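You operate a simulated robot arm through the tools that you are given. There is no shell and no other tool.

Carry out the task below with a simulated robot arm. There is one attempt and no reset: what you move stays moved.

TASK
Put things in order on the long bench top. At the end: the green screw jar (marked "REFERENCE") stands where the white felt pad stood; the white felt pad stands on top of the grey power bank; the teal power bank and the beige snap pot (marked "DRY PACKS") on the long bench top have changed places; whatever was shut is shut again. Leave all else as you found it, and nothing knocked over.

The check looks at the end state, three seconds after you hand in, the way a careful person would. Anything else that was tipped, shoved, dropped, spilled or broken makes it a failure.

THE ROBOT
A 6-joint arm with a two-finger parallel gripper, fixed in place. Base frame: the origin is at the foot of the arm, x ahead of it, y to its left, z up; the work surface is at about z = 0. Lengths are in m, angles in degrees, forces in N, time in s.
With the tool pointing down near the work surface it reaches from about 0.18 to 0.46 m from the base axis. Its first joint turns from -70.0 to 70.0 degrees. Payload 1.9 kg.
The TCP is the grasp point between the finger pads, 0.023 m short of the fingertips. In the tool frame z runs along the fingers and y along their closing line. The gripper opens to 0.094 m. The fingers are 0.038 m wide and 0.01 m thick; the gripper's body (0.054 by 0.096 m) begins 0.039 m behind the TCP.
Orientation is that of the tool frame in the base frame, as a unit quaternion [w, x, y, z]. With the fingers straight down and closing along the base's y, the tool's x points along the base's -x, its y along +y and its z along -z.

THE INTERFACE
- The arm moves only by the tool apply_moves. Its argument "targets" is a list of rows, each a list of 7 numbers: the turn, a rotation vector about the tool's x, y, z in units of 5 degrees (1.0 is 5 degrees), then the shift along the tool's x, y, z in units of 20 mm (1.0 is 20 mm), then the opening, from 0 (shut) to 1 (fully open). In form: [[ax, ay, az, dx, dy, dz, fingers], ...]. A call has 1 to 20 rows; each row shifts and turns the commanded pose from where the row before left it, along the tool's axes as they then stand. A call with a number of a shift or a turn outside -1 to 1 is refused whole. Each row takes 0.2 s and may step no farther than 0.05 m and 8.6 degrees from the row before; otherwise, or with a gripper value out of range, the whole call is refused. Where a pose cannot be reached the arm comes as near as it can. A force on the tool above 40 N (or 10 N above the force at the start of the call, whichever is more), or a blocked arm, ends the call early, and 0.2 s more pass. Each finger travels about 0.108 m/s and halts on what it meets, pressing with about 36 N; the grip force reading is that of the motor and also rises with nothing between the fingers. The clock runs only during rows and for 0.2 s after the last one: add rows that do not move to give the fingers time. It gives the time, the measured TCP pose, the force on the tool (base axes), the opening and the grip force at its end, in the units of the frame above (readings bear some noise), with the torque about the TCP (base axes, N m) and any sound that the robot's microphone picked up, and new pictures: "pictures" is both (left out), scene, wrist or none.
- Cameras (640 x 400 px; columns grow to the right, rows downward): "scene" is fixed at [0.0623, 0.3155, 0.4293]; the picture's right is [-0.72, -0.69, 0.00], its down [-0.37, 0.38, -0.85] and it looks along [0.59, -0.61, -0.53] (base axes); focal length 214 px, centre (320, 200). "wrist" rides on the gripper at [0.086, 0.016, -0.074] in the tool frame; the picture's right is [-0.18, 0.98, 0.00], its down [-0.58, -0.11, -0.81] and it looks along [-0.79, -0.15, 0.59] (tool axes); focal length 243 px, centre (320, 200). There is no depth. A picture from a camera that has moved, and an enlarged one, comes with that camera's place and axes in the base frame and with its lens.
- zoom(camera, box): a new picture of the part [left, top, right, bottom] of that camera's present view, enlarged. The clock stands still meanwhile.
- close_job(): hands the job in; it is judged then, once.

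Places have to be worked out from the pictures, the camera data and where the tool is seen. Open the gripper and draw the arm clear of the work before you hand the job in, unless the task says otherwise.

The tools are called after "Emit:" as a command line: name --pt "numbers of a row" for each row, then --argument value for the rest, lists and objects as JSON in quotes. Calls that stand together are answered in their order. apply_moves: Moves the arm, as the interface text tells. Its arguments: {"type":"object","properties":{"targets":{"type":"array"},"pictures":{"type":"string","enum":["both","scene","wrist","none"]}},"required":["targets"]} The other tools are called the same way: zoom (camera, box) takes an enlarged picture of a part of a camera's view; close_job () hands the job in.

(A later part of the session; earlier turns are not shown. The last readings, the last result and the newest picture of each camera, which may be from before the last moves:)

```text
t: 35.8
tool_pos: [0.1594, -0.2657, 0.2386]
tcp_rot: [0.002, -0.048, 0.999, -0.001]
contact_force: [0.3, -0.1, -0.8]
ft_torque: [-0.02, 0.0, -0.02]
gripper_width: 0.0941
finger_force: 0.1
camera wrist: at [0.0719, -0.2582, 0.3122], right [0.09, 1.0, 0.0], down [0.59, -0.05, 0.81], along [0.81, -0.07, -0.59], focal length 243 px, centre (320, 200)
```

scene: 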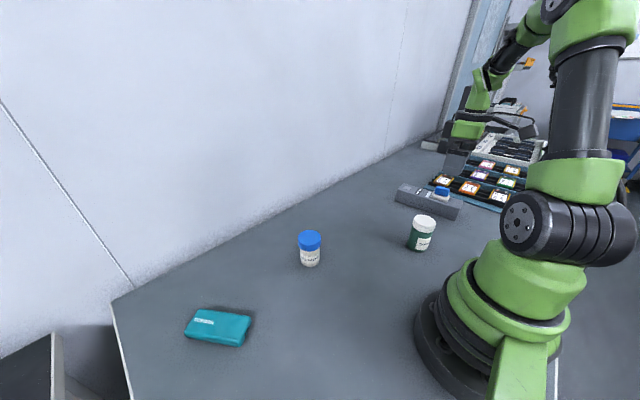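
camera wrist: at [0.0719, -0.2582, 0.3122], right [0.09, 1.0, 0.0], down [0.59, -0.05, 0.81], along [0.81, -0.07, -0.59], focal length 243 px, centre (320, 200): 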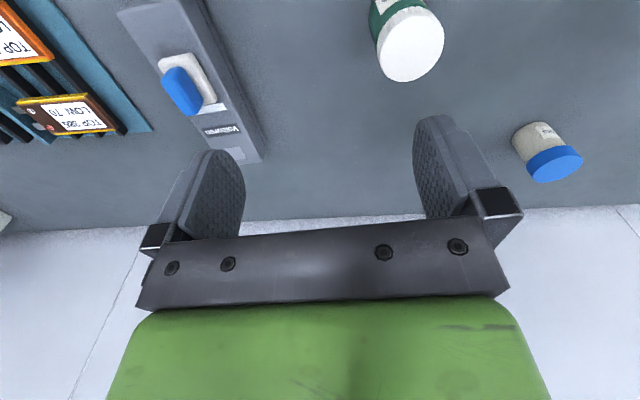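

The tool is vertical again, and the jar's lid projects to about (0.165, -0.190). I move above it at z≈0.2 and measure more finely.

Emit:
apply_moves --pt "0 0 0 -0.2 0.931 0.4825 1" --pt "0 0 0 -0.2 0.931 0.4825 1" --pt "0 0 0 -0.2 0.931 0.4825 1" --pt "0 0 0 -0.2 0.931 0.4825 1" --pt "0 0 0 0 0 0 1"

Emit:
zoom --camera "wrist" --box '[240, 0, 400, 120]'

```text
t: 37.0
tool_pos: [0.1683, -0.1907, 0.2006]
tcp_rot: [0.001, -0.048, 0.999, -0.001]
contact_force: [-0.1, 0.1, 0.3]
ft_torque: [0.02, -0.02, 0.05]
gripper_width: 0.0939
finger_force: 0.0
camera wrist: at [0.0809, -0.1824, 0.273], right [0.09, 1.0, 0.0], down [0.59, -0.05, 0.81], along [0.8, -0.07, -0.59], focal length 243 px, centre (320, 200)
```

scene: 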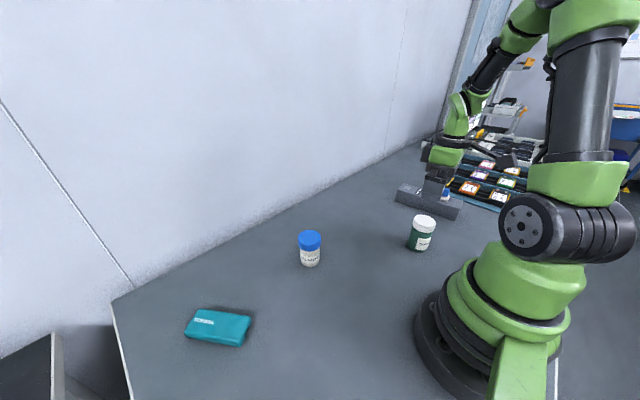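
wrist: 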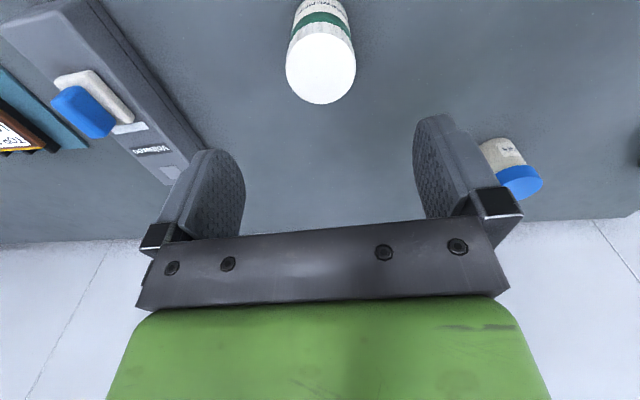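

```text
3.33 times, centred on (320, 60) of wrist
camera zoom: at [0.0809, -0.1824, 0.273], right [0.09, 1.0, 0.0], down [0.59, -0.05, 0.81], along [0.8, -0.07, -0.59], focal length 809 px, centre (320, 667)
```

zoom: 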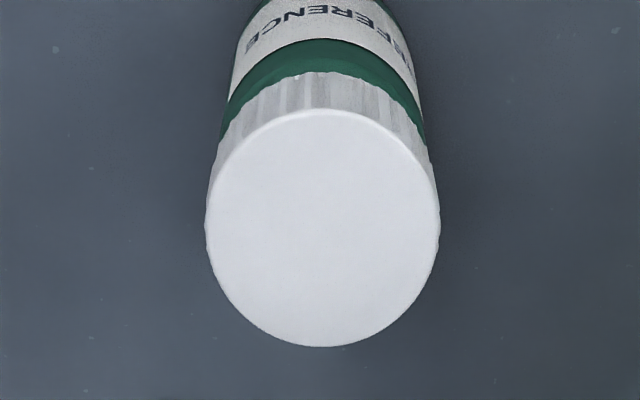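

The jar's lid centre is at about (0.168, -0.190), its top at z≈0.09 and its diameter about 52 mm; the tool axis passes through it. I descend to z≈0.072 with the gripper open.

Emit:
apply_moves --pt "0 0 0 0 0.03 0.9186 1" --pt "0 0 0 0 0 0.9186 1" --pt "0 0 0 0 0 0.9186 1" --pt "0 0 0 0 0 0.9186 1" --pt "0 0 0 0 0 0.9186 1" --pt "0 0 0 0 0 0.9186 1" --pt "0 0 0 0 0 0.9186 1" --pt "0 0 0 0 0 0 1"

Emit:
zoom --camera "scene" --box '[370, 150, 490, 260]'

```text
t: 38.8
tool_pos: [0.168, -0.1902, 0.0715]
tcp_rot: [0.002, -0.049, 0.999, -0.001]
contact_force: [0.0, 0.0, 0.6]
ft_torque: [0.01, 0.02, 0.02]
gripper_width: 0.0941
finger_force: 0.1
camera wrist: at [0.0809, -0.1821, 0.1441], right [0.09, 1.0, 0.0], down [0.59, -0.05, 0.81], along [0.8, -0.07, -0.59], focal length 243 px, centre (320, 200)
```

scene: 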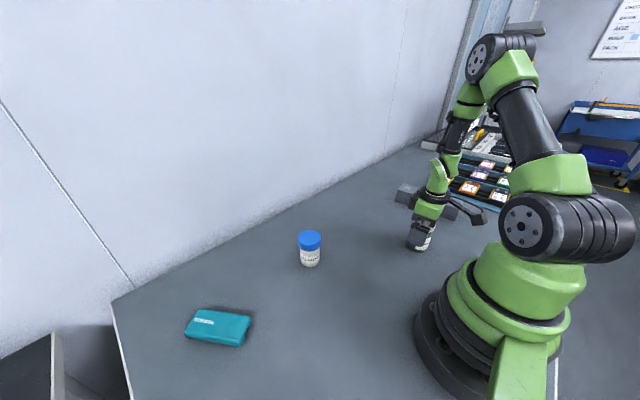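
wrist: 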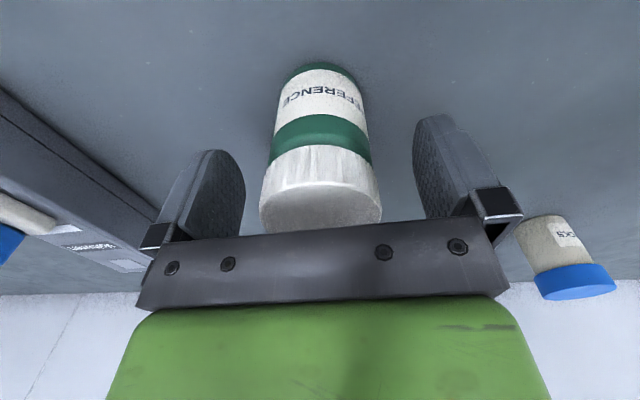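

```text
3.64 times, centred on (430, 205) of scene
camera zoom: at [0.0623, 0.3155, 0.4293], right [-0.72, -0.69, 0.0], down [-0.37, 0.38, -0.85], along [0.59, -0.61, -0.53], focal length 780 px, centre (-80, 182)
```

zoom: 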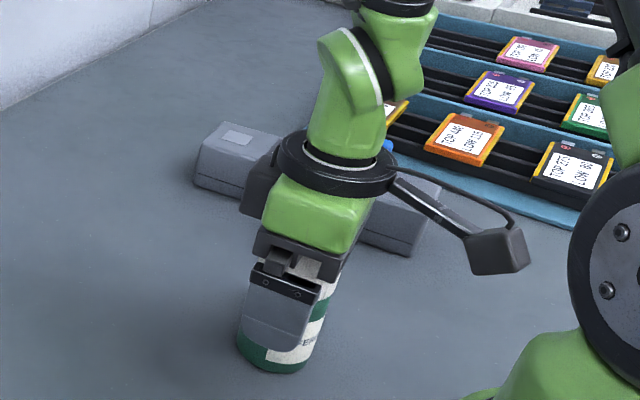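

The jar is centred between the fingers with the lid at pad height and no contact yet. I close the grip on it.

Emit:
apply_moves --pt "0 0 0 0 0 0 0.7" --pt "0 0 0 0 0 0 0.6" --pt "0 0 0 0 0 0 0.5" --pt "0 0 0 0 0 0 0.3" --pt "0 0 0 0 0 0 0.3" --pictures "wrist"

```text
t: 40.0
tool_pos: [0.1689, -0.1898, 0.0703]
tcp_rot: [0.0, -0.05, 0.999, 0.0]
contact_force: [-0.2, -0.6, 0.6]
ft_torque: [0.01, 0.05, 0.02]
gripper_width: 0.0502
finger_force: 36.5
camera wrist: at [0.0809, -0.1821, 0.1444], right [0.09, 1.0, 0.0], down [0.59, -0.05, 0.81], along [0.8, -0.07, -0.59], focal length 243 px, centre (320, 200)
```

wrist: 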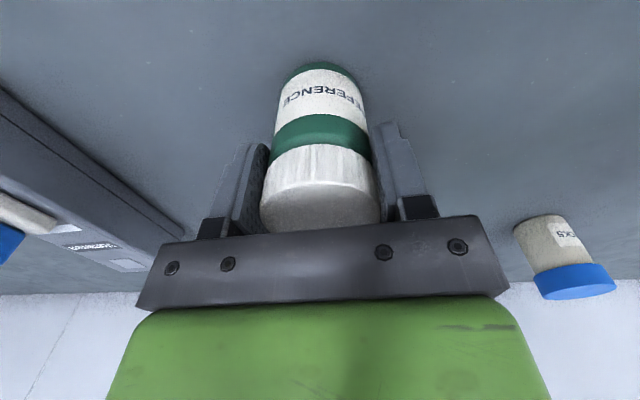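

The lid is gripped at 50 mm. I lift gently by about 12 mm and check that the whole jar comes up closed.

Emit:
apply_moves --pt "0 0 0 0 0 -0.1 0.3" --pt "0 0 0 0 0 -0.2 0.3" --pt "0 0 0 0 0 -0.3 0.3" --pt "0 0 0 0 0 0 0.3"

Emit:
zoom --camera "scene" --box '[380, 170, 480, 260]'

```text
t: 41.0
tool_pos: [0.1681, -0.1892, 0.0838]
tcp_rot: [0.0, -0.048, 0.999, 0.0]
contact_force: [0.2, 0.4, -1.0]
ft_torque: [-0.03, 0.01, 0.02]
gripper_width: 0.0507
finger_force: 35.7
camera wrist: at [0.0807, -0.1821, 0.1564], right [0.09, 1.0, 0.0], down [0.59, -0.05, 0.81], along [0.8, -0.07, -0.59], focal length 243 px, centre (320, 200)
```

scene: 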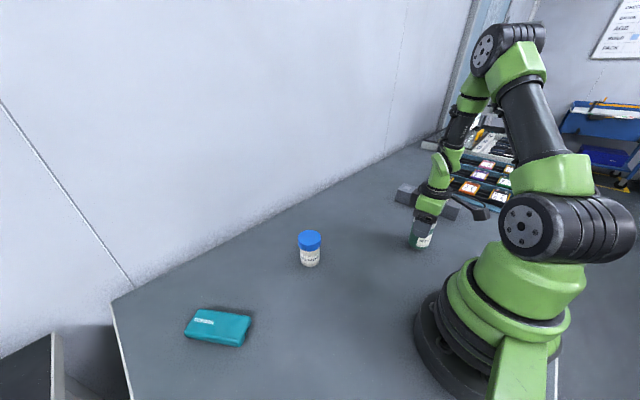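
wrist: 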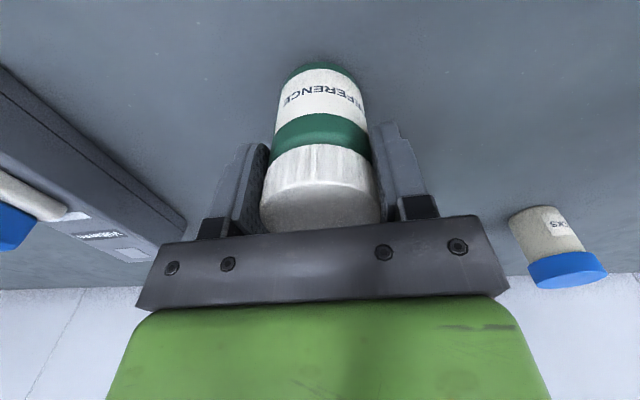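

```text
4.44 times, centred on (430, 215) of scene
camera zoom: at [0.0623, 0.3155, 0.4293], right [-0.72, -0.69, 0.0], down [-0.37, 0.38, -0.85], along [0.59, -0.61, -0.53], focal length 953 px, centre (-169, 133)
```

zoom: 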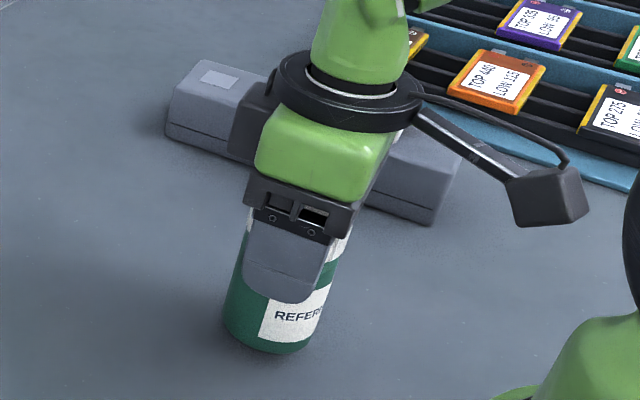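

The whole jar came up intact. I lift it to z≈0.2 and carry it on an arc in front of the base towards the pad's old place.

Emit:
apply_moves --pt "0 0 0 0 0 -0.97 0.3" --pt "0 0 0 0 0 -0.97 0.3" --pt "0 0 0 0 0 -0.97 0.3" --pt "0 0 0 0 0 -0.97 0.3" --pt "0 0 0 0 0 -0.97 0.3" --pt "0 0 0 0 0 -0.97 0.3" --pt "0 0 0 -0.911 0.748 0 0.3" --pt "0 0 0 -0.911 0.748 0 0.3" --pt "0 0 0 -0.911 0.748 0 0.3" --pt "0 0 0 -0.911 0.748 0 0.3" --pt "0 0 0 -0.911 0.748 0 0.3" --pt "0 0 0 -0.911 0.748 0 0.3" --pt "0 0 0 -0.0906 0.924 0 0.3" --pt "0 0 0 -0.0906 0.924 0 0.3" --pt "0 0 0 -0.0906 0.924 0 0.3" --pt "0 0 0 -0.0906 0.924 0 0.3" --pt "0 0 0 -0.0906 0.924 0 0.3" --pt "0 0 0 -0.0906 0.924 0 0.3" --pt "0 0 0 -0.0906 0.924 0 0.3"

```text
t: 45.0
tool_pos: [0.2674, 0.0406, 0.1999]
tcp_rot: [0.001, -0.048, 0.999, -0.001]
contact_force: [0.0, -0.5, -1.3]
ft_torque: [0.01, 0.03, -0.03]
gripper_width: 0.0504
finger_force: 35.8
camera wrist: at [0.1812, 0.0484, 0.2735], right [0.09, 1.0, 0.0], down [0.59, -0.05, 0.81], along [0.8, -0.07, -0.59], focal length 243 px, centre (320, 200)
```

scene: 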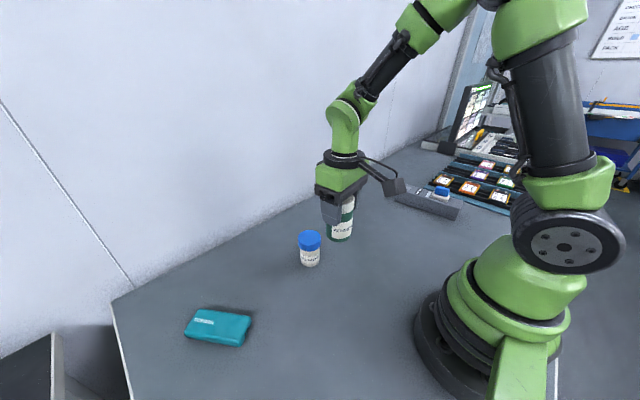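
wrist: 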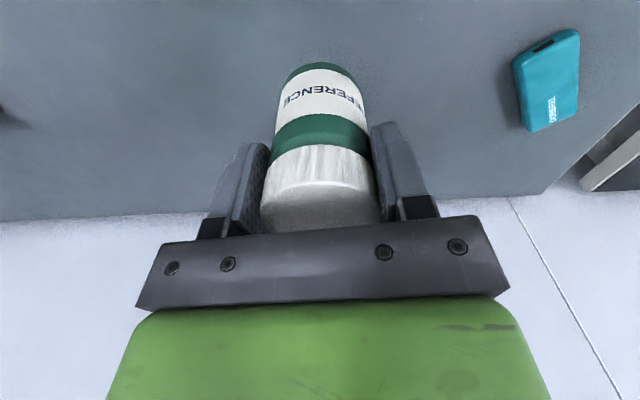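

The jar is held well. I move over the pad's old place (0.190, 0.150) and then lower to about 13 mm above the bench.

Emit:
apply_moves --pt "0 0 0 0.555 0.972 0 0.3" --pt "0 0 0 0.555 0.972 0 0.3" --pt "0 0 0 0.555 0.972 0 0.3" --pt "0 0 0 0.555 0.972 0 0.3" --pt "0 0 0 0.555 0.972 0 0.3" --pt "0 0 0 0.555 0.972 0 0.3" --pt "0 0 0 0 0 0.958 0.3" --pt "0 0 0 0 0 0.958 0.3" --pt "0 0 0 0 0 0.958 0.3" --pt "0 0 0 0 0 0.958 0.3" --pt "0 0 0 0 0 0.958 0.3" --pt "0 0 0 0 0 0.958 0.3" --pt "0 0 0 0 0 0 0.3"

Emit:
zoom --camera "scene" --box '[270, 250, 410, 370]'

```text
t: 47.8
tool_pos: [0.1911, 0.15, 0.0831]
tcp_rot: [0.0, -0.049, 0.999, -0.001]
contact_force: [-0.2, -0.6, -1.8]
ft_torque: [0.01, 0.01, -0.02]
gripper_width: 0.0507
finger_force: 35.6
camera wrist: at [0.1038, 0.1577, 0.157], right [0.09, 1.0, 0.0], down [0.59, -0.05, 0.81], along [0.8, -0.07, -0.59], focal length 243 px, centre (320, 200)
```

scene: 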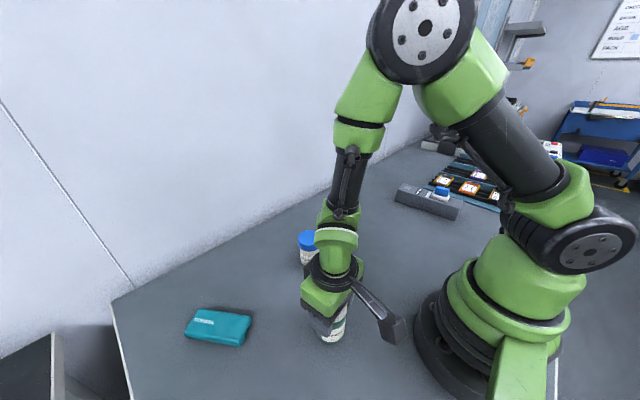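
wrist: 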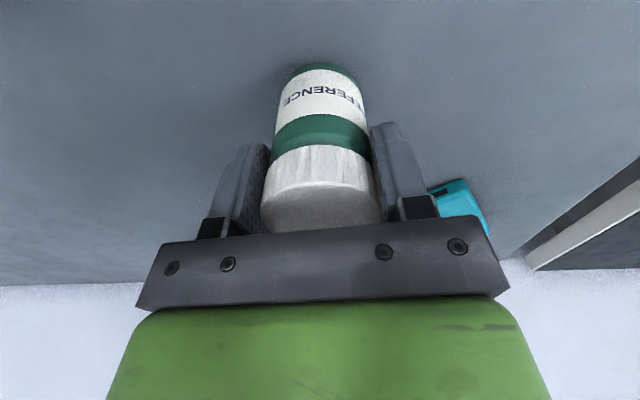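

```text
3.33 times, centred on (340, 310) of scene
camera zoom: at [0.0623, 0.3155, 0.4293], right [-0.72, -0.69, 0.0], down [-0.37, 0.38, -0.85], along [0.59, -0.61, -0.53], focal length 715 px, centre (253, -167)
```

zoom: 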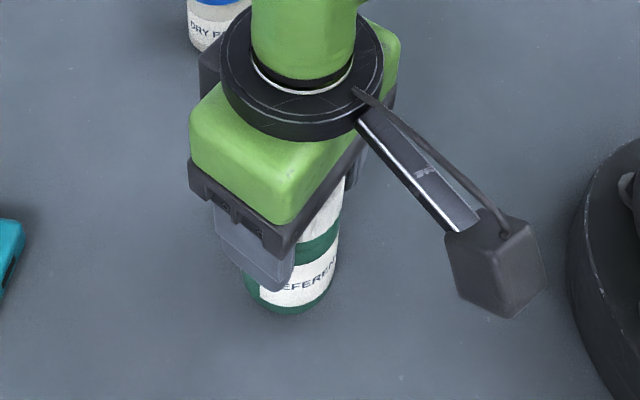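

The tool is at (0.191, 0.150), with the jar about 11–12 mm above the bench. I lower slowly until it touches.

Emit:
apply_moves --pt "0 0 0 0 0 0.25 0.3" --pt "0 0 0 0 0 0.2 0.3" --pt "0 0 0 0 0 0.05 0.3" --pt "0 0 0 0 0 0 0.3" --pictures "none"

```text
t: 48.8
tool_pos: [0.1904, 0.1504, 0.0749]
tcp_rot: [0.001, -0.05, 0.999, -0.001]
contact_force: [0.4, 0.5, -2.3]
ft_torque: [-0.02, 0.01, 0.0]
gripper_width: 0.0507
finger_force: 36.0
```

There is no contact yet (z=0.075, force about -2 N from the jar's weight). I take two more millimetre steps.

Emit:
apply_moves --pt "0 0 0 0 0 0.05 0.3" --pt "0 0 0 0 0 0.05 0.3" --pt "0 0 0 0 0 0 0.3" --pictures "none"

```text
t: 49.6
tool_pos: [0.1908, 0.1494, 0.0723]
tcp_rot: [0.001, -0.049, 0.999, -0.001]
contact_force: [0.0, 0.5, -1.0]
ft_torque: [0.02, 0.01, -0.02]
gripper_width: 0.0506
finger_force: 36.3
```

Emit:
apply_moves --pt "0 0 0 0 0 0.04 0.3" --pt "0 0 0 0 0 0 0.3" --pictures "none"

```text
t: 50.2
tool_pos: [0.1911, 0.1493, 0.0722]
tcp_rot: [0.001, -0.049, 0.999, 0.0]
contact_force: [0.0, -0.4, 0.1]
ft_torque: [0.04, -0.05, 0.03]
gripper_width: 0.0505
finger_force: 35.8
```

The force has gone to about 0, so the jar is just about touching (z≈0.0715). I take one more small step to confirm the contact.

Emit:
apply_moves --pt "0 0 0 0 0 0.03 0.3" --pt "0 0 0 0 0 0 0.3" --pictures "none"

```text
t: 50.8
tool_pos: [0.1914, 0.1496, 0.0715]
tcp_rot: [0.002, -0.049, 0.999, 0.0]
contact_force: [1.0, 0.5, 1.9]
ft_torque: [0.08, 0.01, -0.01]
gripper_width: 0.0508
finger_force: 36.3
```

The contact is confirmed (+1.9 N). I open the fingers to release the jar.

Emit:
apply_moves --pt "0 0 0 0 0 0 0.6" --pt "0 0 0 0 0 0 0.8" --pt "0 0 0 0 0 0 1" --pt "0 0 0 0 0 0 1"

```text
t: 51.8
tool_pos: [0.191, 0.1486, 0.0711]
tcp_rot: [0.002, -0.049, 0.999, -0.001]
contact_force: [-0.7, -0.3, 0.1]
ft_torque: [-0.02, -0.02, -0.02]
gripper_width: 0.094
finger_force: 0.0
camera wrist: at [0.1032, 0.1573, 0.1442], right [0.09, 1.0, 0.0], down [0.59, -0.05, 0.81], along [0.8, -0.07, -0.59], focal length 243 px, centre (320, 200)
```

scene: 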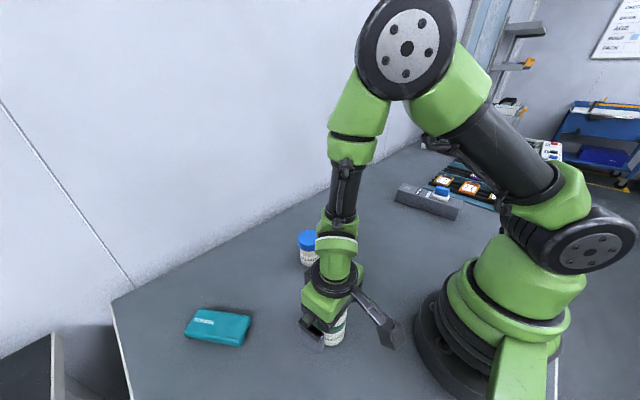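
wrist: 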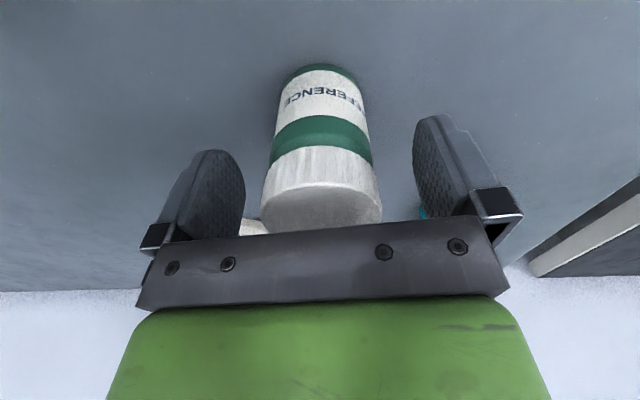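

The jar is standing free. I rise straight up to z≈0.2 and look at everything.

Emit:
apply_moves --pt "0 0 0 0 0 -0.5 1" --pt "0 0 0 0 0 -1 1" --pt "0 0 0 0 0 -1 1" --pt "0 0 0 0 0 -1 1" --pt "0 0 0 0 0 -1 1" --pt "0 0 0 0 0 -1 1" --pt "0 0 0 0 0 -1 1"

Emit:
zoom --camera "scene" --box '[280, 270, 400, 370]'

```text
t: 53.4
tool_pos: [0.1915, 0.1501, 0.2014]
tcp_rot: [0.001, -0.048, 0.999, 0.0]
contact_force: [0.1, -0.3, -0.7]
ft_torque: [0.01, 0.02, -0.03]
gripper_width: 0.0939
finger_force: 0.1
camera wrist: at [0.1027, 0.1576, 0.2739], right [0.09, 1.0, 0.0], down [0.59, -0.05, 0.81], along [0.8, -0.07, -0.59], focal length 243 px, centre (320, 200)
```

scene: 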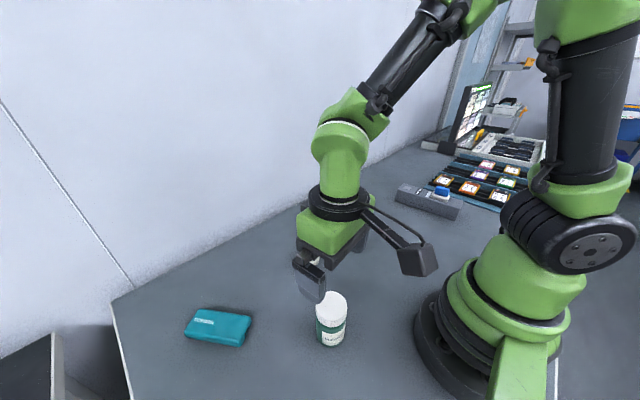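
wrist: 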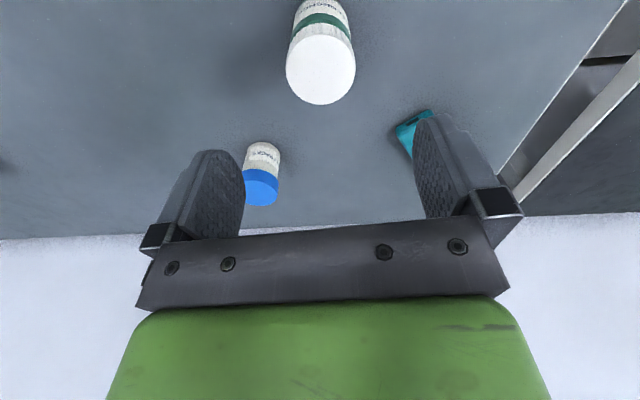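

```text
4.00 times, centred on (340, 320) of scene
camera zoom: at [0.0623, 0.3155, 0.4293], right [-0.72, -0.69, 0.0], down [-0.37, 0.38, -0.85], along [0.59, -0.61, -0.53], focal length 858 px, centre (240, -280)
```

zoom: 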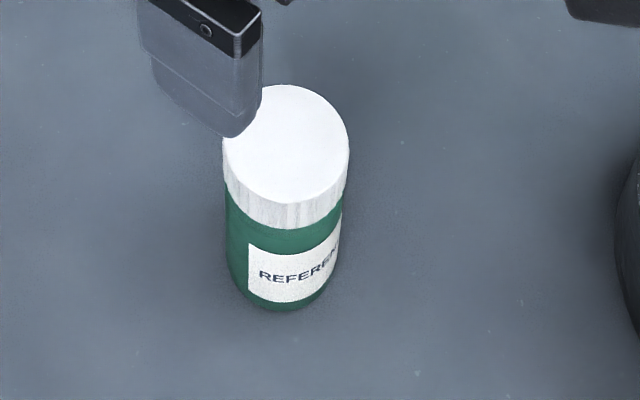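

The jar stands closed where the pad was. For the swap I will park the teal bank first. I yaw to about 33°, along the bank, and move to (0.30, 0.245) to measure it with the wrist camera.

Emit:
apply_moves --pt "0 0 -0.923 0 0 0 1" --pt "0 0 -0.923 0 0 0 1" --pt "0 0 -0.923 0 0 0 1" --pt "0 0 -0.923 0 0 0 1" --pt "0 0 -0.923 0 0 0 1" --pt "0 0 -0.925 0 0 0 1" --pt "0 0 0 -0.9 0.119 0 1" --pt "0 0 0 -0.9 0.119 0 1" --pt "0 0 0 -0.9 0.119 0 1" --pt "0 0 0 -0.9 0.119 0 1" --pt "0 0 0 -0.9 0.119 0 1" --pt "0 0 0 -0.9 0.119 0 1" --pt "0 0 0 -0.9 0.119 0 1" --pt "0 0 0 -0.9 0.119 0 1" --pt "0 0 0 0 0 0 1"

Emit:
zoom --camera "wrist" --box '[220, 30, 420, 180]'

Emit:
zoom --camera "scene" --box '[280, 270, 400, 370]'

```text
t: 56.6
tool_pos: [0.3001, 0.2445, 0.201]
tcp_rot: [0.002, -0.287, 0.958, 0.0]
contact_force: [1.3, -0.2, 0.3]
ft_torque: [-0.03, 0.0, -0.01]
gripper_width: 0.0938
finger_force: 0.0
camera wrist: at [0.2199, 0.2113, 0.2737], right [-0.39, 0.92, 0.0], down [0.54, 0.23, 0.81], along [0.75, 0.31, -0.59], focal length 243 px, centre (320, 200)
```

scene: 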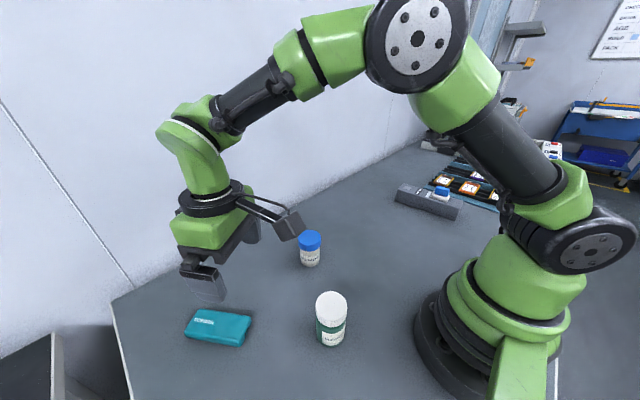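
wrist: 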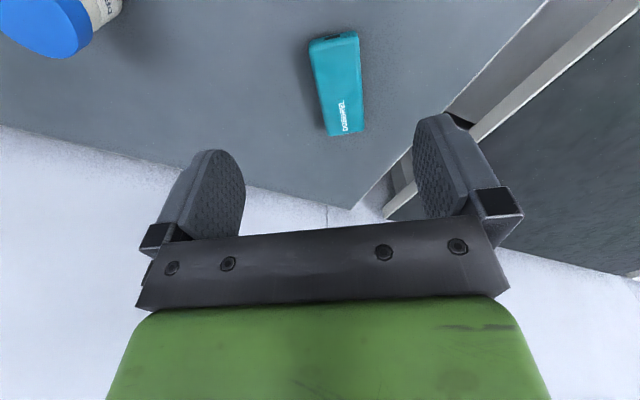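

```text
2.67 times, centred on (320, 105) of wrist
camera zoom: at [0.2199, 0.2113, 0.2737], right [-0.39, 0.92, 0.0], down [0.54, 0.23, 0.81], along [0.75, 0.31, -0.59], focal length 647 px, centre (320, 453)
```

zoom: 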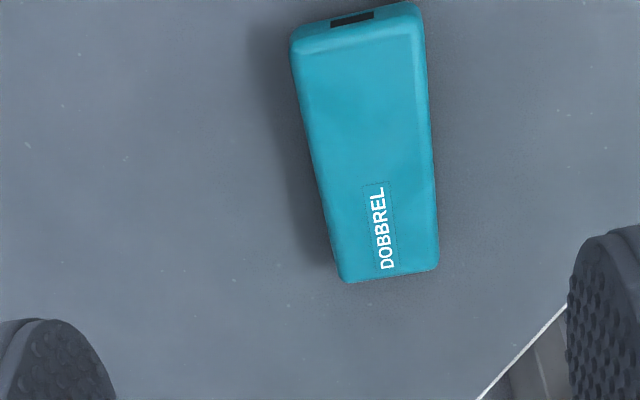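

```text
4.00 times, centred on (340, 320) of scene
camera zoom: at [0.0623, 0.3155, 0.4293], right [-0.72, -0.69, 0.0], down [-0.37, 0.38, -0.85], along [0.59, -0.61, -0.53], focal length 858 px, centre (240, -280)
```

zoom: 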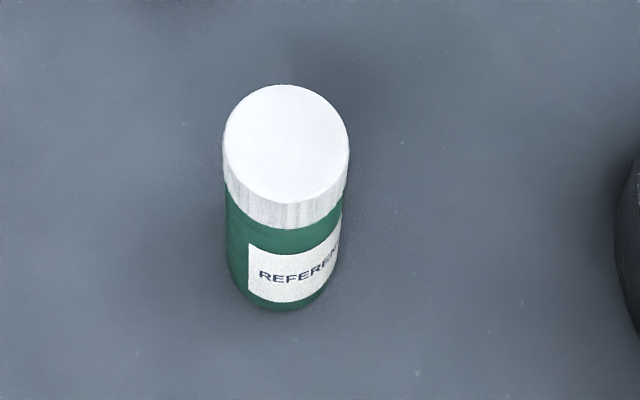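

The teal bank's centre is about (0.351, 0.292) with its long axis at 34°. I will grip it about 15 mm inward of its centre, at (0.3386, 0.2838), to stay inside the reach, and I go down to z≈0.06 first.

Emit:
apply_moves --pt "0 0 0 -0.897 0.195 0.833 1" --pt "0 0 0 -0.897 0.195 0.833 1" --pt "0 0 0 -0.897 0.195 0.833 1" --pt "0 0 0 0 0 0.9 1" --pt "0 0 0 0 0 0.9 1" --pt "0 0 0 0 0 0.9 1" --pt "0 0 0 0 0 0.9 1" --pt "0 0 0 0 0 0.9 1" --pt "0 0 0 0 0 0 1"

Emit:
zoom --camera "wrist" --box '[200, 60, 440, 240]'

```text
t: 58.6
tool_pos: [0.3385, 0.2834, 0.0608]
tcp_rot: [0.001, -0.286, 0.958, 0.0]
contact_force: [0.3, 0.1, 0.0]
ft_torque: [-0.01, 0.0, 0.02]
gripper_width: 0.0942
finger_force: 0.0
camera wrist: at [0.2582, 0.25, 0.1339], right [-0.39, 0.92, 0.0], down [0.54, 0.23, 0.81], along [0.75, 0.31, -0.59], focal length 243 px, centre (320, 200)
```

scene: 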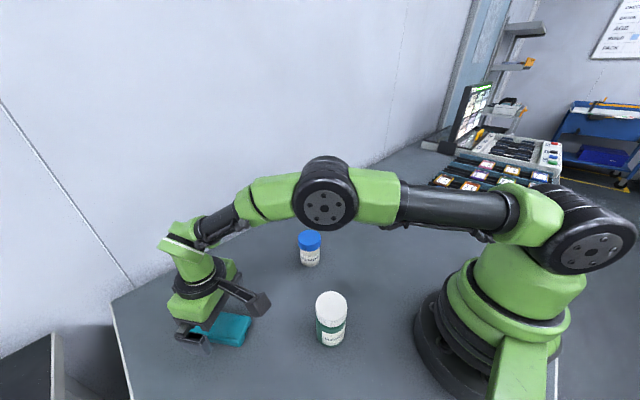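
wrist: 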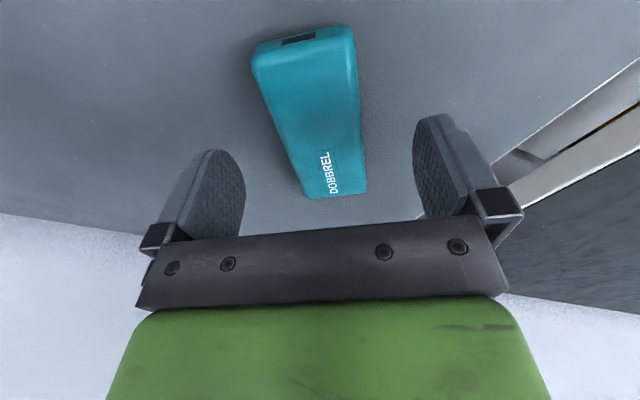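

```text
2.22 times, centred on (320, 150) of wrist
camera zoom: at [0.2582, 0.25, 0.1339], right [-0.39, 0.92, 0.0], down [0.54, 0.23, 0.81], along [0.75, 0.31, -0.59], focal length 539 px, centre (320, 311)
```

zoom: 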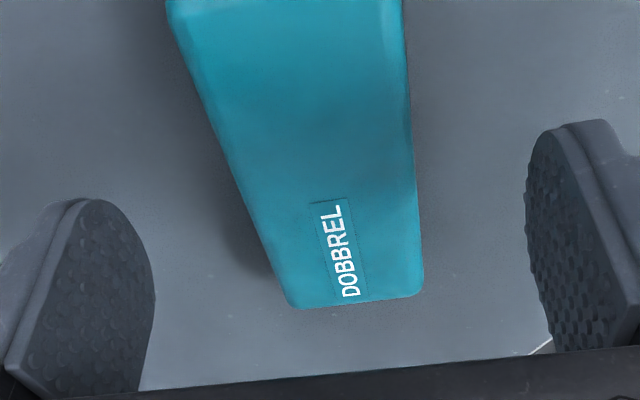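

At close range the bank is centred between the fingers; its heading is about 34.4° and its centre about (0.349, 0.291). I trim the yaw by 1° and descend to z≈0.027, with the fingertips about 4 mm above the bench.

Emit:
apply_moves --pt "0 0 -0.2 0 0 0 1" --pt "0 0 0 0 0 0.6 1" --pt "0 0 0 0 0 0.6 1" --pt "0 0 0 0 0 0.45 1" --pt "0 0 0 0 0 0 1"

```text
t: 59.8
tool_pos: [0.3401, 0.2825, 0.0278]
tcp_rot: [0.002, -0.294, 0.956, -0.001]
contact_force: [-0.2, 0.1, -0.2]
ft_torque: [-0.03, 0.0, 0.02]
gripper_width: 0.0939
finger_force: 0.1
camera wrist: at [0.259, 0.2487, 0.101], right [-0.4, 0.92, 0.0], down [0.54, 0.24, 0.81], along [0.74, 0.32, -0.59], focal length 243 px, centre (320, 200)
```

scene: 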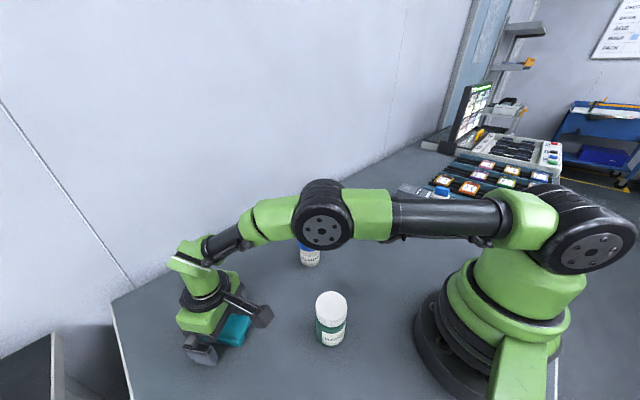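
wrist: 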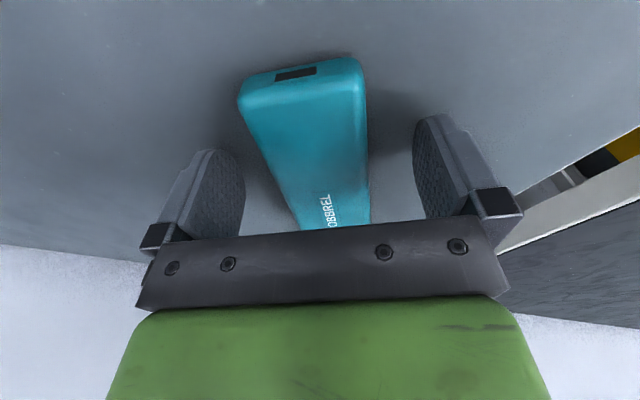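

The bank lies between the fingers and no forces are acting. I close the grip.

Emit:
apply_moves --pt "0 0 0 0 0 0 0.7" --pt "0 0 0 0 0 0 0.55" --pt "0 0 0 0 0 0 0.4" --pt "0 0 0 0 0 0 0.3" --pt "0 0 0 0 0 0 0.3" --pictures "wrist"

```text
t: 61.0
tool_pos: [0.3391, 0.2841, 0.0281]
tcp_rot: [0.002, -0.295, 0.956, 0.0]
contact_force: [-0.2, -1.1, 0.0]
ft_torque: [-0.07, -0.04, -0.02]
gripper_width: 0.0494
finger_force: 36.2
camera wrist: at [0.259, 0.2486, 0.1012], right [-0.4, 0.92, 0.0], down [0.54, 0.24, 0.81], along [0.74, 0.32, -0.59], focal length 243 px, centre (320, 200)
```

wrist: 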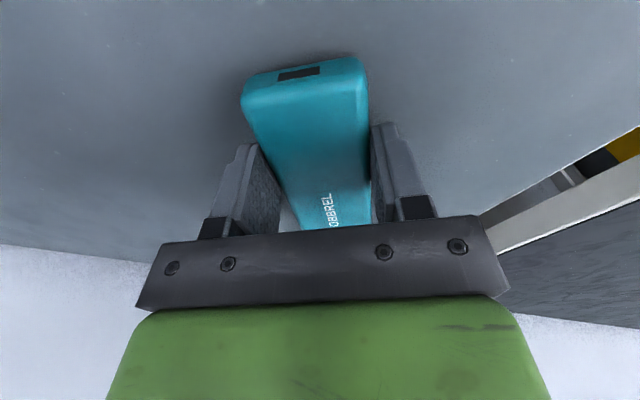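

The bank is gripped at 49 mm. I lift it slowly to z≈0.06 and check that it hangs level.

Emit:
apply_moves --pt "0 0 0 0 0 -0.2 0.3" --pt "0 0 0 0 0 -0.6 0.3" --pt "0 0 0 0 0 -0.8 0.3" --pt "0 0 0 0 0 0 0.3"

Emit:
zoom --camera "scene" --box '[150, 230, 290, 370]'

```text
t: 62.0
tool_pos: [0.3385, 0.2847, 0.0601]
tcp_rot: [0.0, -0.296, 0.955, 0.0]
contact_force: [0.1, -0.9, -2.8]
ft_torque: [0.0, -0.03, -0.04]
gripper_width: 0.0496
finger_force: 36.2
camera wrist: at [0.2586, 0.2488, 0.1332], right [-0.4, 0.92, 0.0], down [0.54, 0.24, 0.81], along [0.74, 0.32, -0.59], focal length 243 px, centre (320, 200)
```

scene: 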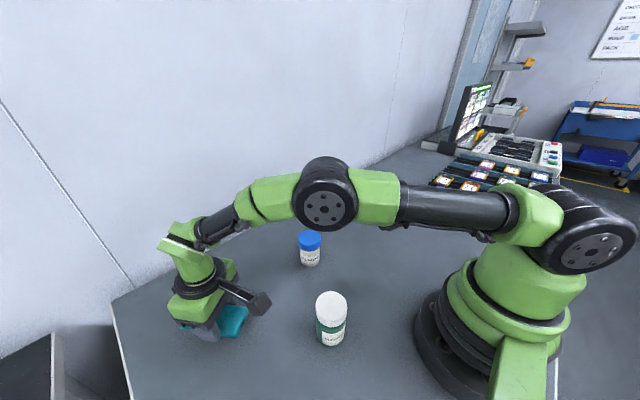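
wrist: 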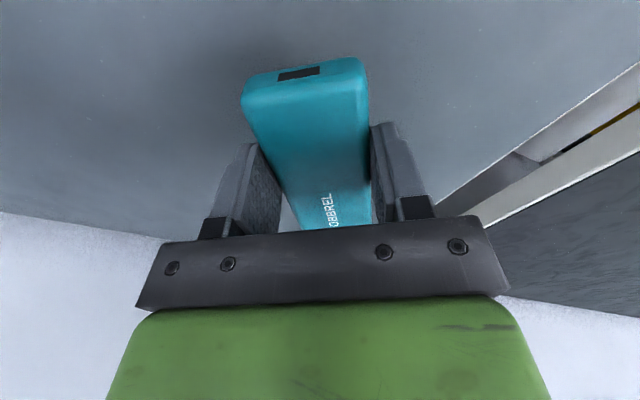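

```text
2.86 times, centred on (220, 300) of scene
camera zoom: at [0.0623, 0.3155, 0.4293], right [-0.72, -0.69, 0.0], down [-0.37, 0.38, -0.85], along [0.59, -0.61, -0.53], focal length 613 px, centre (606, -86)
```

zoom: 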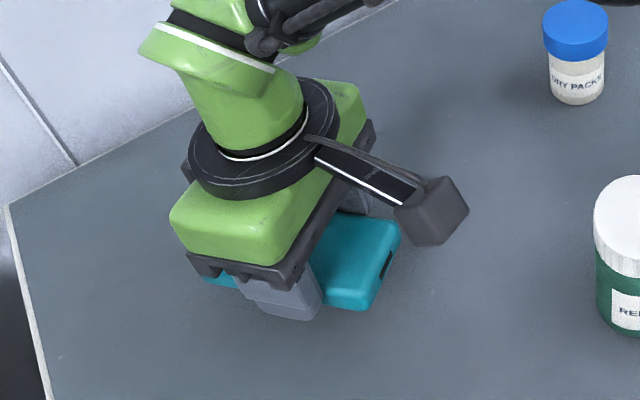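

The bank hangs level (about 2.8 N). I raise it to z≈0.17 while drawing inward and carry it over to the parking place at about (0.29, -0.11).

Emit:
apply_moves --pt "0 0 0 0 0 -1 0.3" --pt "0 0 0 0 0 -1 0.3" --pt "0 0 0 0.734 -0.407 -0.875 0.3" --pt "0 0 0 0.734 -0.407 -0.875 0.3" --pt "0 0 0 0.734 -0.407 -0.875 0.3" --pt "0 0 0 0.734 -0.407 -0.875 0.3" --pt "0 0 0 0.73 -0.946 0 0.3" --pt "0 0 0 0.73 -0.946 0 0.3" --pt "0 0 0 0.73 -0.946 0 0.3" --pt "0 0 0 0.73 -0.946 0 0.3" --pt "0 0 0 0.73 -0.946 0 0.3" --pt "0 0 0 0.73 -0.946 0 0.3" --pt "0 0 0 0.73 -0.946 0 0.3" --pt "0 0 0 0.73 -0.946 0 0.3" --pt "0 0 0 0.73 -0.946 0 0.3" --pt "0 0 0 0.73 -0.946 0 0.3" --pt "0 0 0 0.73 -0.946 0 0.3" --pt "0 0 0 0.73 -0.946 0 0.3" --pt "0 0 0 0.73 -0.946 0 0.3" --pt "0 0 0 0.73 -0.946 0 0.3"

```text
t: 66.2
tool_pos: [0.2891, -0.1092, 0.1708]
tcp_rot: [0.002, -0.295, 0.956, -0.001]
contact_force: [0.3, -0.6, -2.2]
ft_torque: [0.01, 0.05, 0.0]
gripper_width: 0.0494
finger_force: 35.6
camera wrist: at [0.2088, -0.1447, 0.2437], right [-0.4, 0.92, 0.0], down [0.54, 0.24, 0.81], along [0.74, 0.32, -0.59], focal length 243 px, centre (320, 200)
```

scene: 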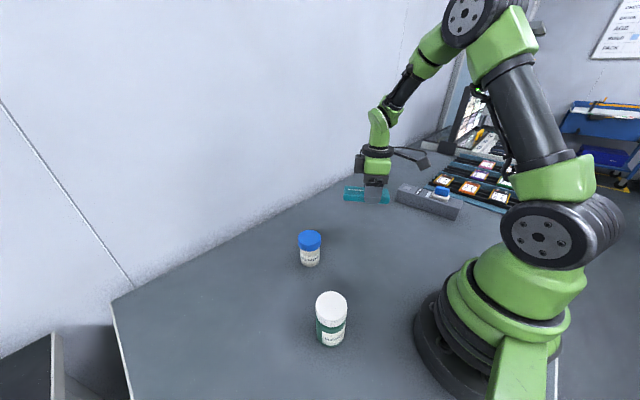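
wrist: 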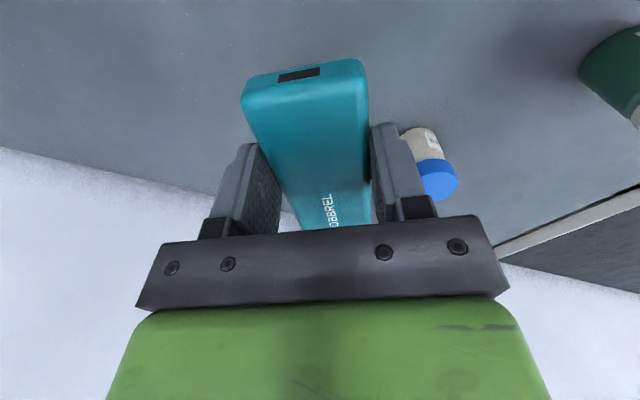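

The bank is over a free area. I lower it to about 7 mm above the bench.

Emit:
apply_moves --pt "0 0 0 0 0 0.97 0.3" --pt "0 0 0 0 0 0.97 0.3" --pt "0 0 0 0 0 0.97 0.3" --pt "0 0 0 0 0 0.97 0.3" --pt "0 0 0 0 0 0.97 0.3" --pt "0 0 0 0 0 0.97 0.3" --pt "0 0 0 0 0 0.97 0.3" --pt "0 0 0 0 0 0 0.3" --pictures "scene"

```text
t: 68.0
tool_pos: [0.2879, -0.1099, 0.0344]
tcp_rot: [0.001, -0.294, 0.956, -0.002]
contact_force: [-0.2, 0.1, -2.4]
ft_torque: [0.02, 0.0, 0.0]
gripper_width: 0.0495
finger_force: 35.5
```

scene: 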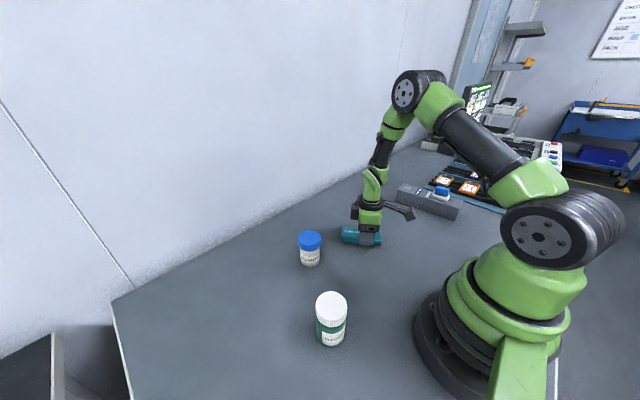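

The bank is just above the bench (z=0.0344). I go down 6 mm in small steps and read the force.

Emit:
apply_moves --pt "0 0 0 0 0 0.2 0.3" --pt "0 0 0 0 0 0.08 0.3" --pt "0 0 0 0 0 0 0.3" --pictures "none"

```text
t: 68.8
tool_pos: [0.2887, -0.1097, 0.0287]
tcp_rot: [0.001, -0.294, 0.956, 0.0]
contact_force: [0.2, 0.0, -1.5]
ft_torque: [0.0, -0.01, -0.03]
gripper_width: 0.0495
finger_force: 35.5
```

The force shows the bank's weight is partly taken (-1.5 N). I make one more 0.8 mm step.

Emit:
apply_moves --pt "0 0 0 0 0 0.04 0.3" --pt "0 0 0 0 0 0 0.3" --pictures "none"

```text
t: 69.4
tool_pos: [0.2887, -0.1095, 0.0282]
tcp_rot: [0.001, -0.295, 0.955, -0.001]
contact_force: [-0.4, -0.3, -1.1]
ft_torque: [-0.03, 0.02, 0.0]
gripper_width: 0.0495
finger_force: 35.9
```

The readings put it within about half a millimetre of the bench. I take one more small step.

Emit:
apply_moves --pt "0 0 0 0 0 0.03 0.3" --pt "0 0 0 0 0 0 0.3" --pictures "none"

```text
t: 70.0
tool_pos: [0.2887, -0.1112, 0.0275]
tcp_rot: [0.001, -0.295, 0.956, -0.001]
contact_force: [-2.2, 0.1, 2.0]
ft_torque: [0.2, -0.02, 0.08]
gripper_width: 0.0495
finger_force: 36.0
```

The contact is positive now (+2 N). I release the bank and then rise.

Emit:
apply_moves --pt "0 0 0 0 0 0 0.6" --pt "0 0 0 0 0 0 0.8" --pt "0 0 0 0 0 0 1" --pt "0 0 0 0 0 -0.3 1" --pt "0 0 0 0 0 -1 1" --pt "0 0 0 0 0 -1 1" --pt "0 0 0 0 0 -1 1" --pt "0 0 0 0 0 -1 1" --pt "0 0 0 0 0 -1 1" --pt "0 0 0 0 0 -1 1" --pt "0 0 0 0 0 -1 1" --pt "0 0 0 0 0 -1 1"

Emit:
zoom --camera "scene" --box '[280, 170, 480, 290]'

```text
t: 72.6
tool_pos: [0.2895, -0.1087, 0.194]
tcp_rot: [0.001, -0.296, 0.955, -0.001]
contact_force: [-0.1, 0.8, -0.5]
ft_torque: [0.0, -0.05, 0.01]
gripper_width: 0.0942
finger_force: 0.0
camera wrist: at [0.2082, -0.1447, 0.2675], right [-0.4, 0.92, 0.0], down [0.54, 0.24, 0.81], along [0.74, 0.32, -0.59], focal length 243 px, centre (320, 200)
```

scene: 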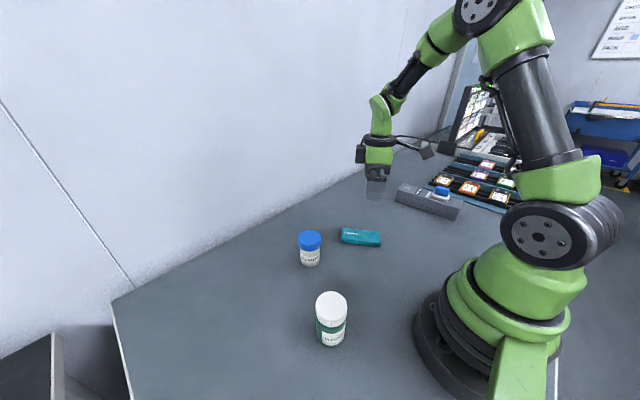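
wrist: 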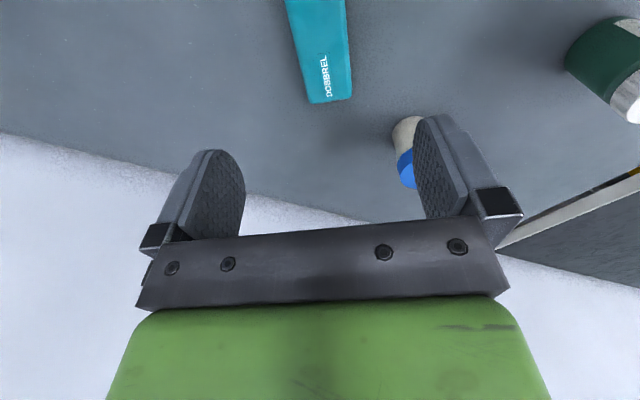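

```text
3.20 times, centred on (380, 230) of scene
camera zoom: at [0.0623, 0.3155, 0.4293], right [-0.72, -0.69, 0.0], down [-0.37, 0.38, -0.85], along [0.59, -0.61, -0.53], focal length 686 px, centre (128, 104)
```

zoom: 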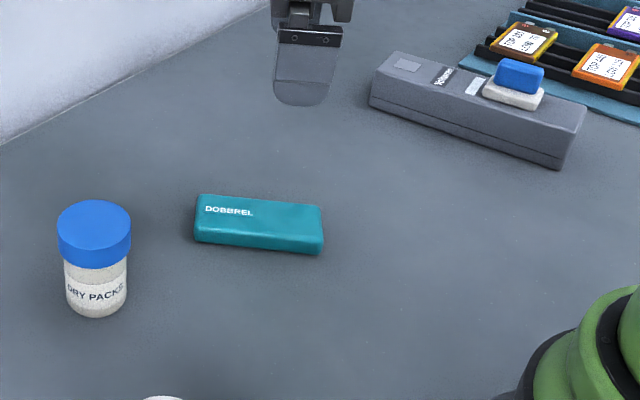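

The teal bank is parked level at about (0.299, -0.102). Next I move above the pot, estimated at (0.346, 0.056), to measure it.

Emit:
apply_moves --pt "0 0 0 -0.874 0.651 0 1" --pt "0 0 0 -0.874 0.651 0 1" --pt "0 0 0 -0.874 0.651 0 1" --pt "0 0 0 -0.874 0.651 0 1" --pt "0 0 0 -0.874 0.651 0 1" --pt "0 0 0 -0.874 0.651 0 1" --pt "0 0 0 -0.874 0.651 0 1" --pt "0 0 0 -0.874 0.651 0 1" --pt "0 0 0 0 0 0 1"

Emit:
zoom --camera "wrist" --box '[240, 0, 400, 120]'

```text
t: 74.6
tool_pos: [0.3466, 0.0562, 0.1952]
tcp_rot: [0.001, -0.295, 0.955, -0.001]
contact_force: [-0.1, 0.3, -0.8]
ft_torque: [-0.01, -0.02, 0.0]
gripper_width: 0.0941
finger_force: 0.2
camera wrist: at [0.2659, 0.0204, 0.2669], right [-0.4, 0.92, 0.0], down [0.54, 0.24, 0.81], along [0.74, 0.32, -0.59], focal length 243 px, centre (320, 200)
```

scene: 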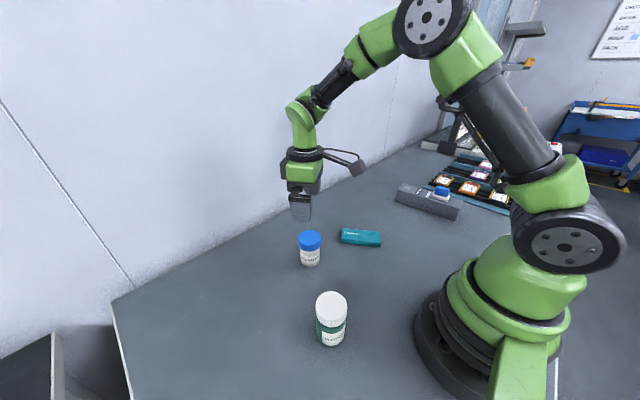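
wrist: 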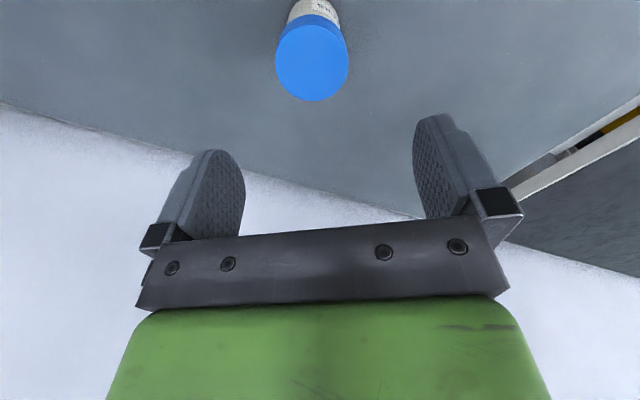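

```text
3.33 times, centred on (320, 60) of wrist
camera zoom: at [0.2659, 0.0204, 0.2669], right [-0.4, 0.92, 0.0], down [0.54, 0.24, 0.81], along [0.74, 0.32, -0.59], focal length 809 px, centre (320, 667)
```

zoom: 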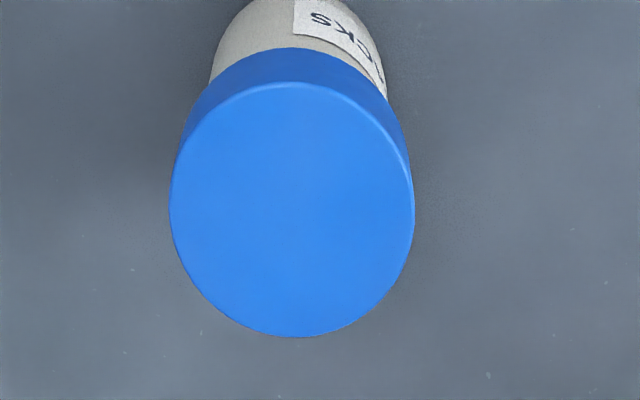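

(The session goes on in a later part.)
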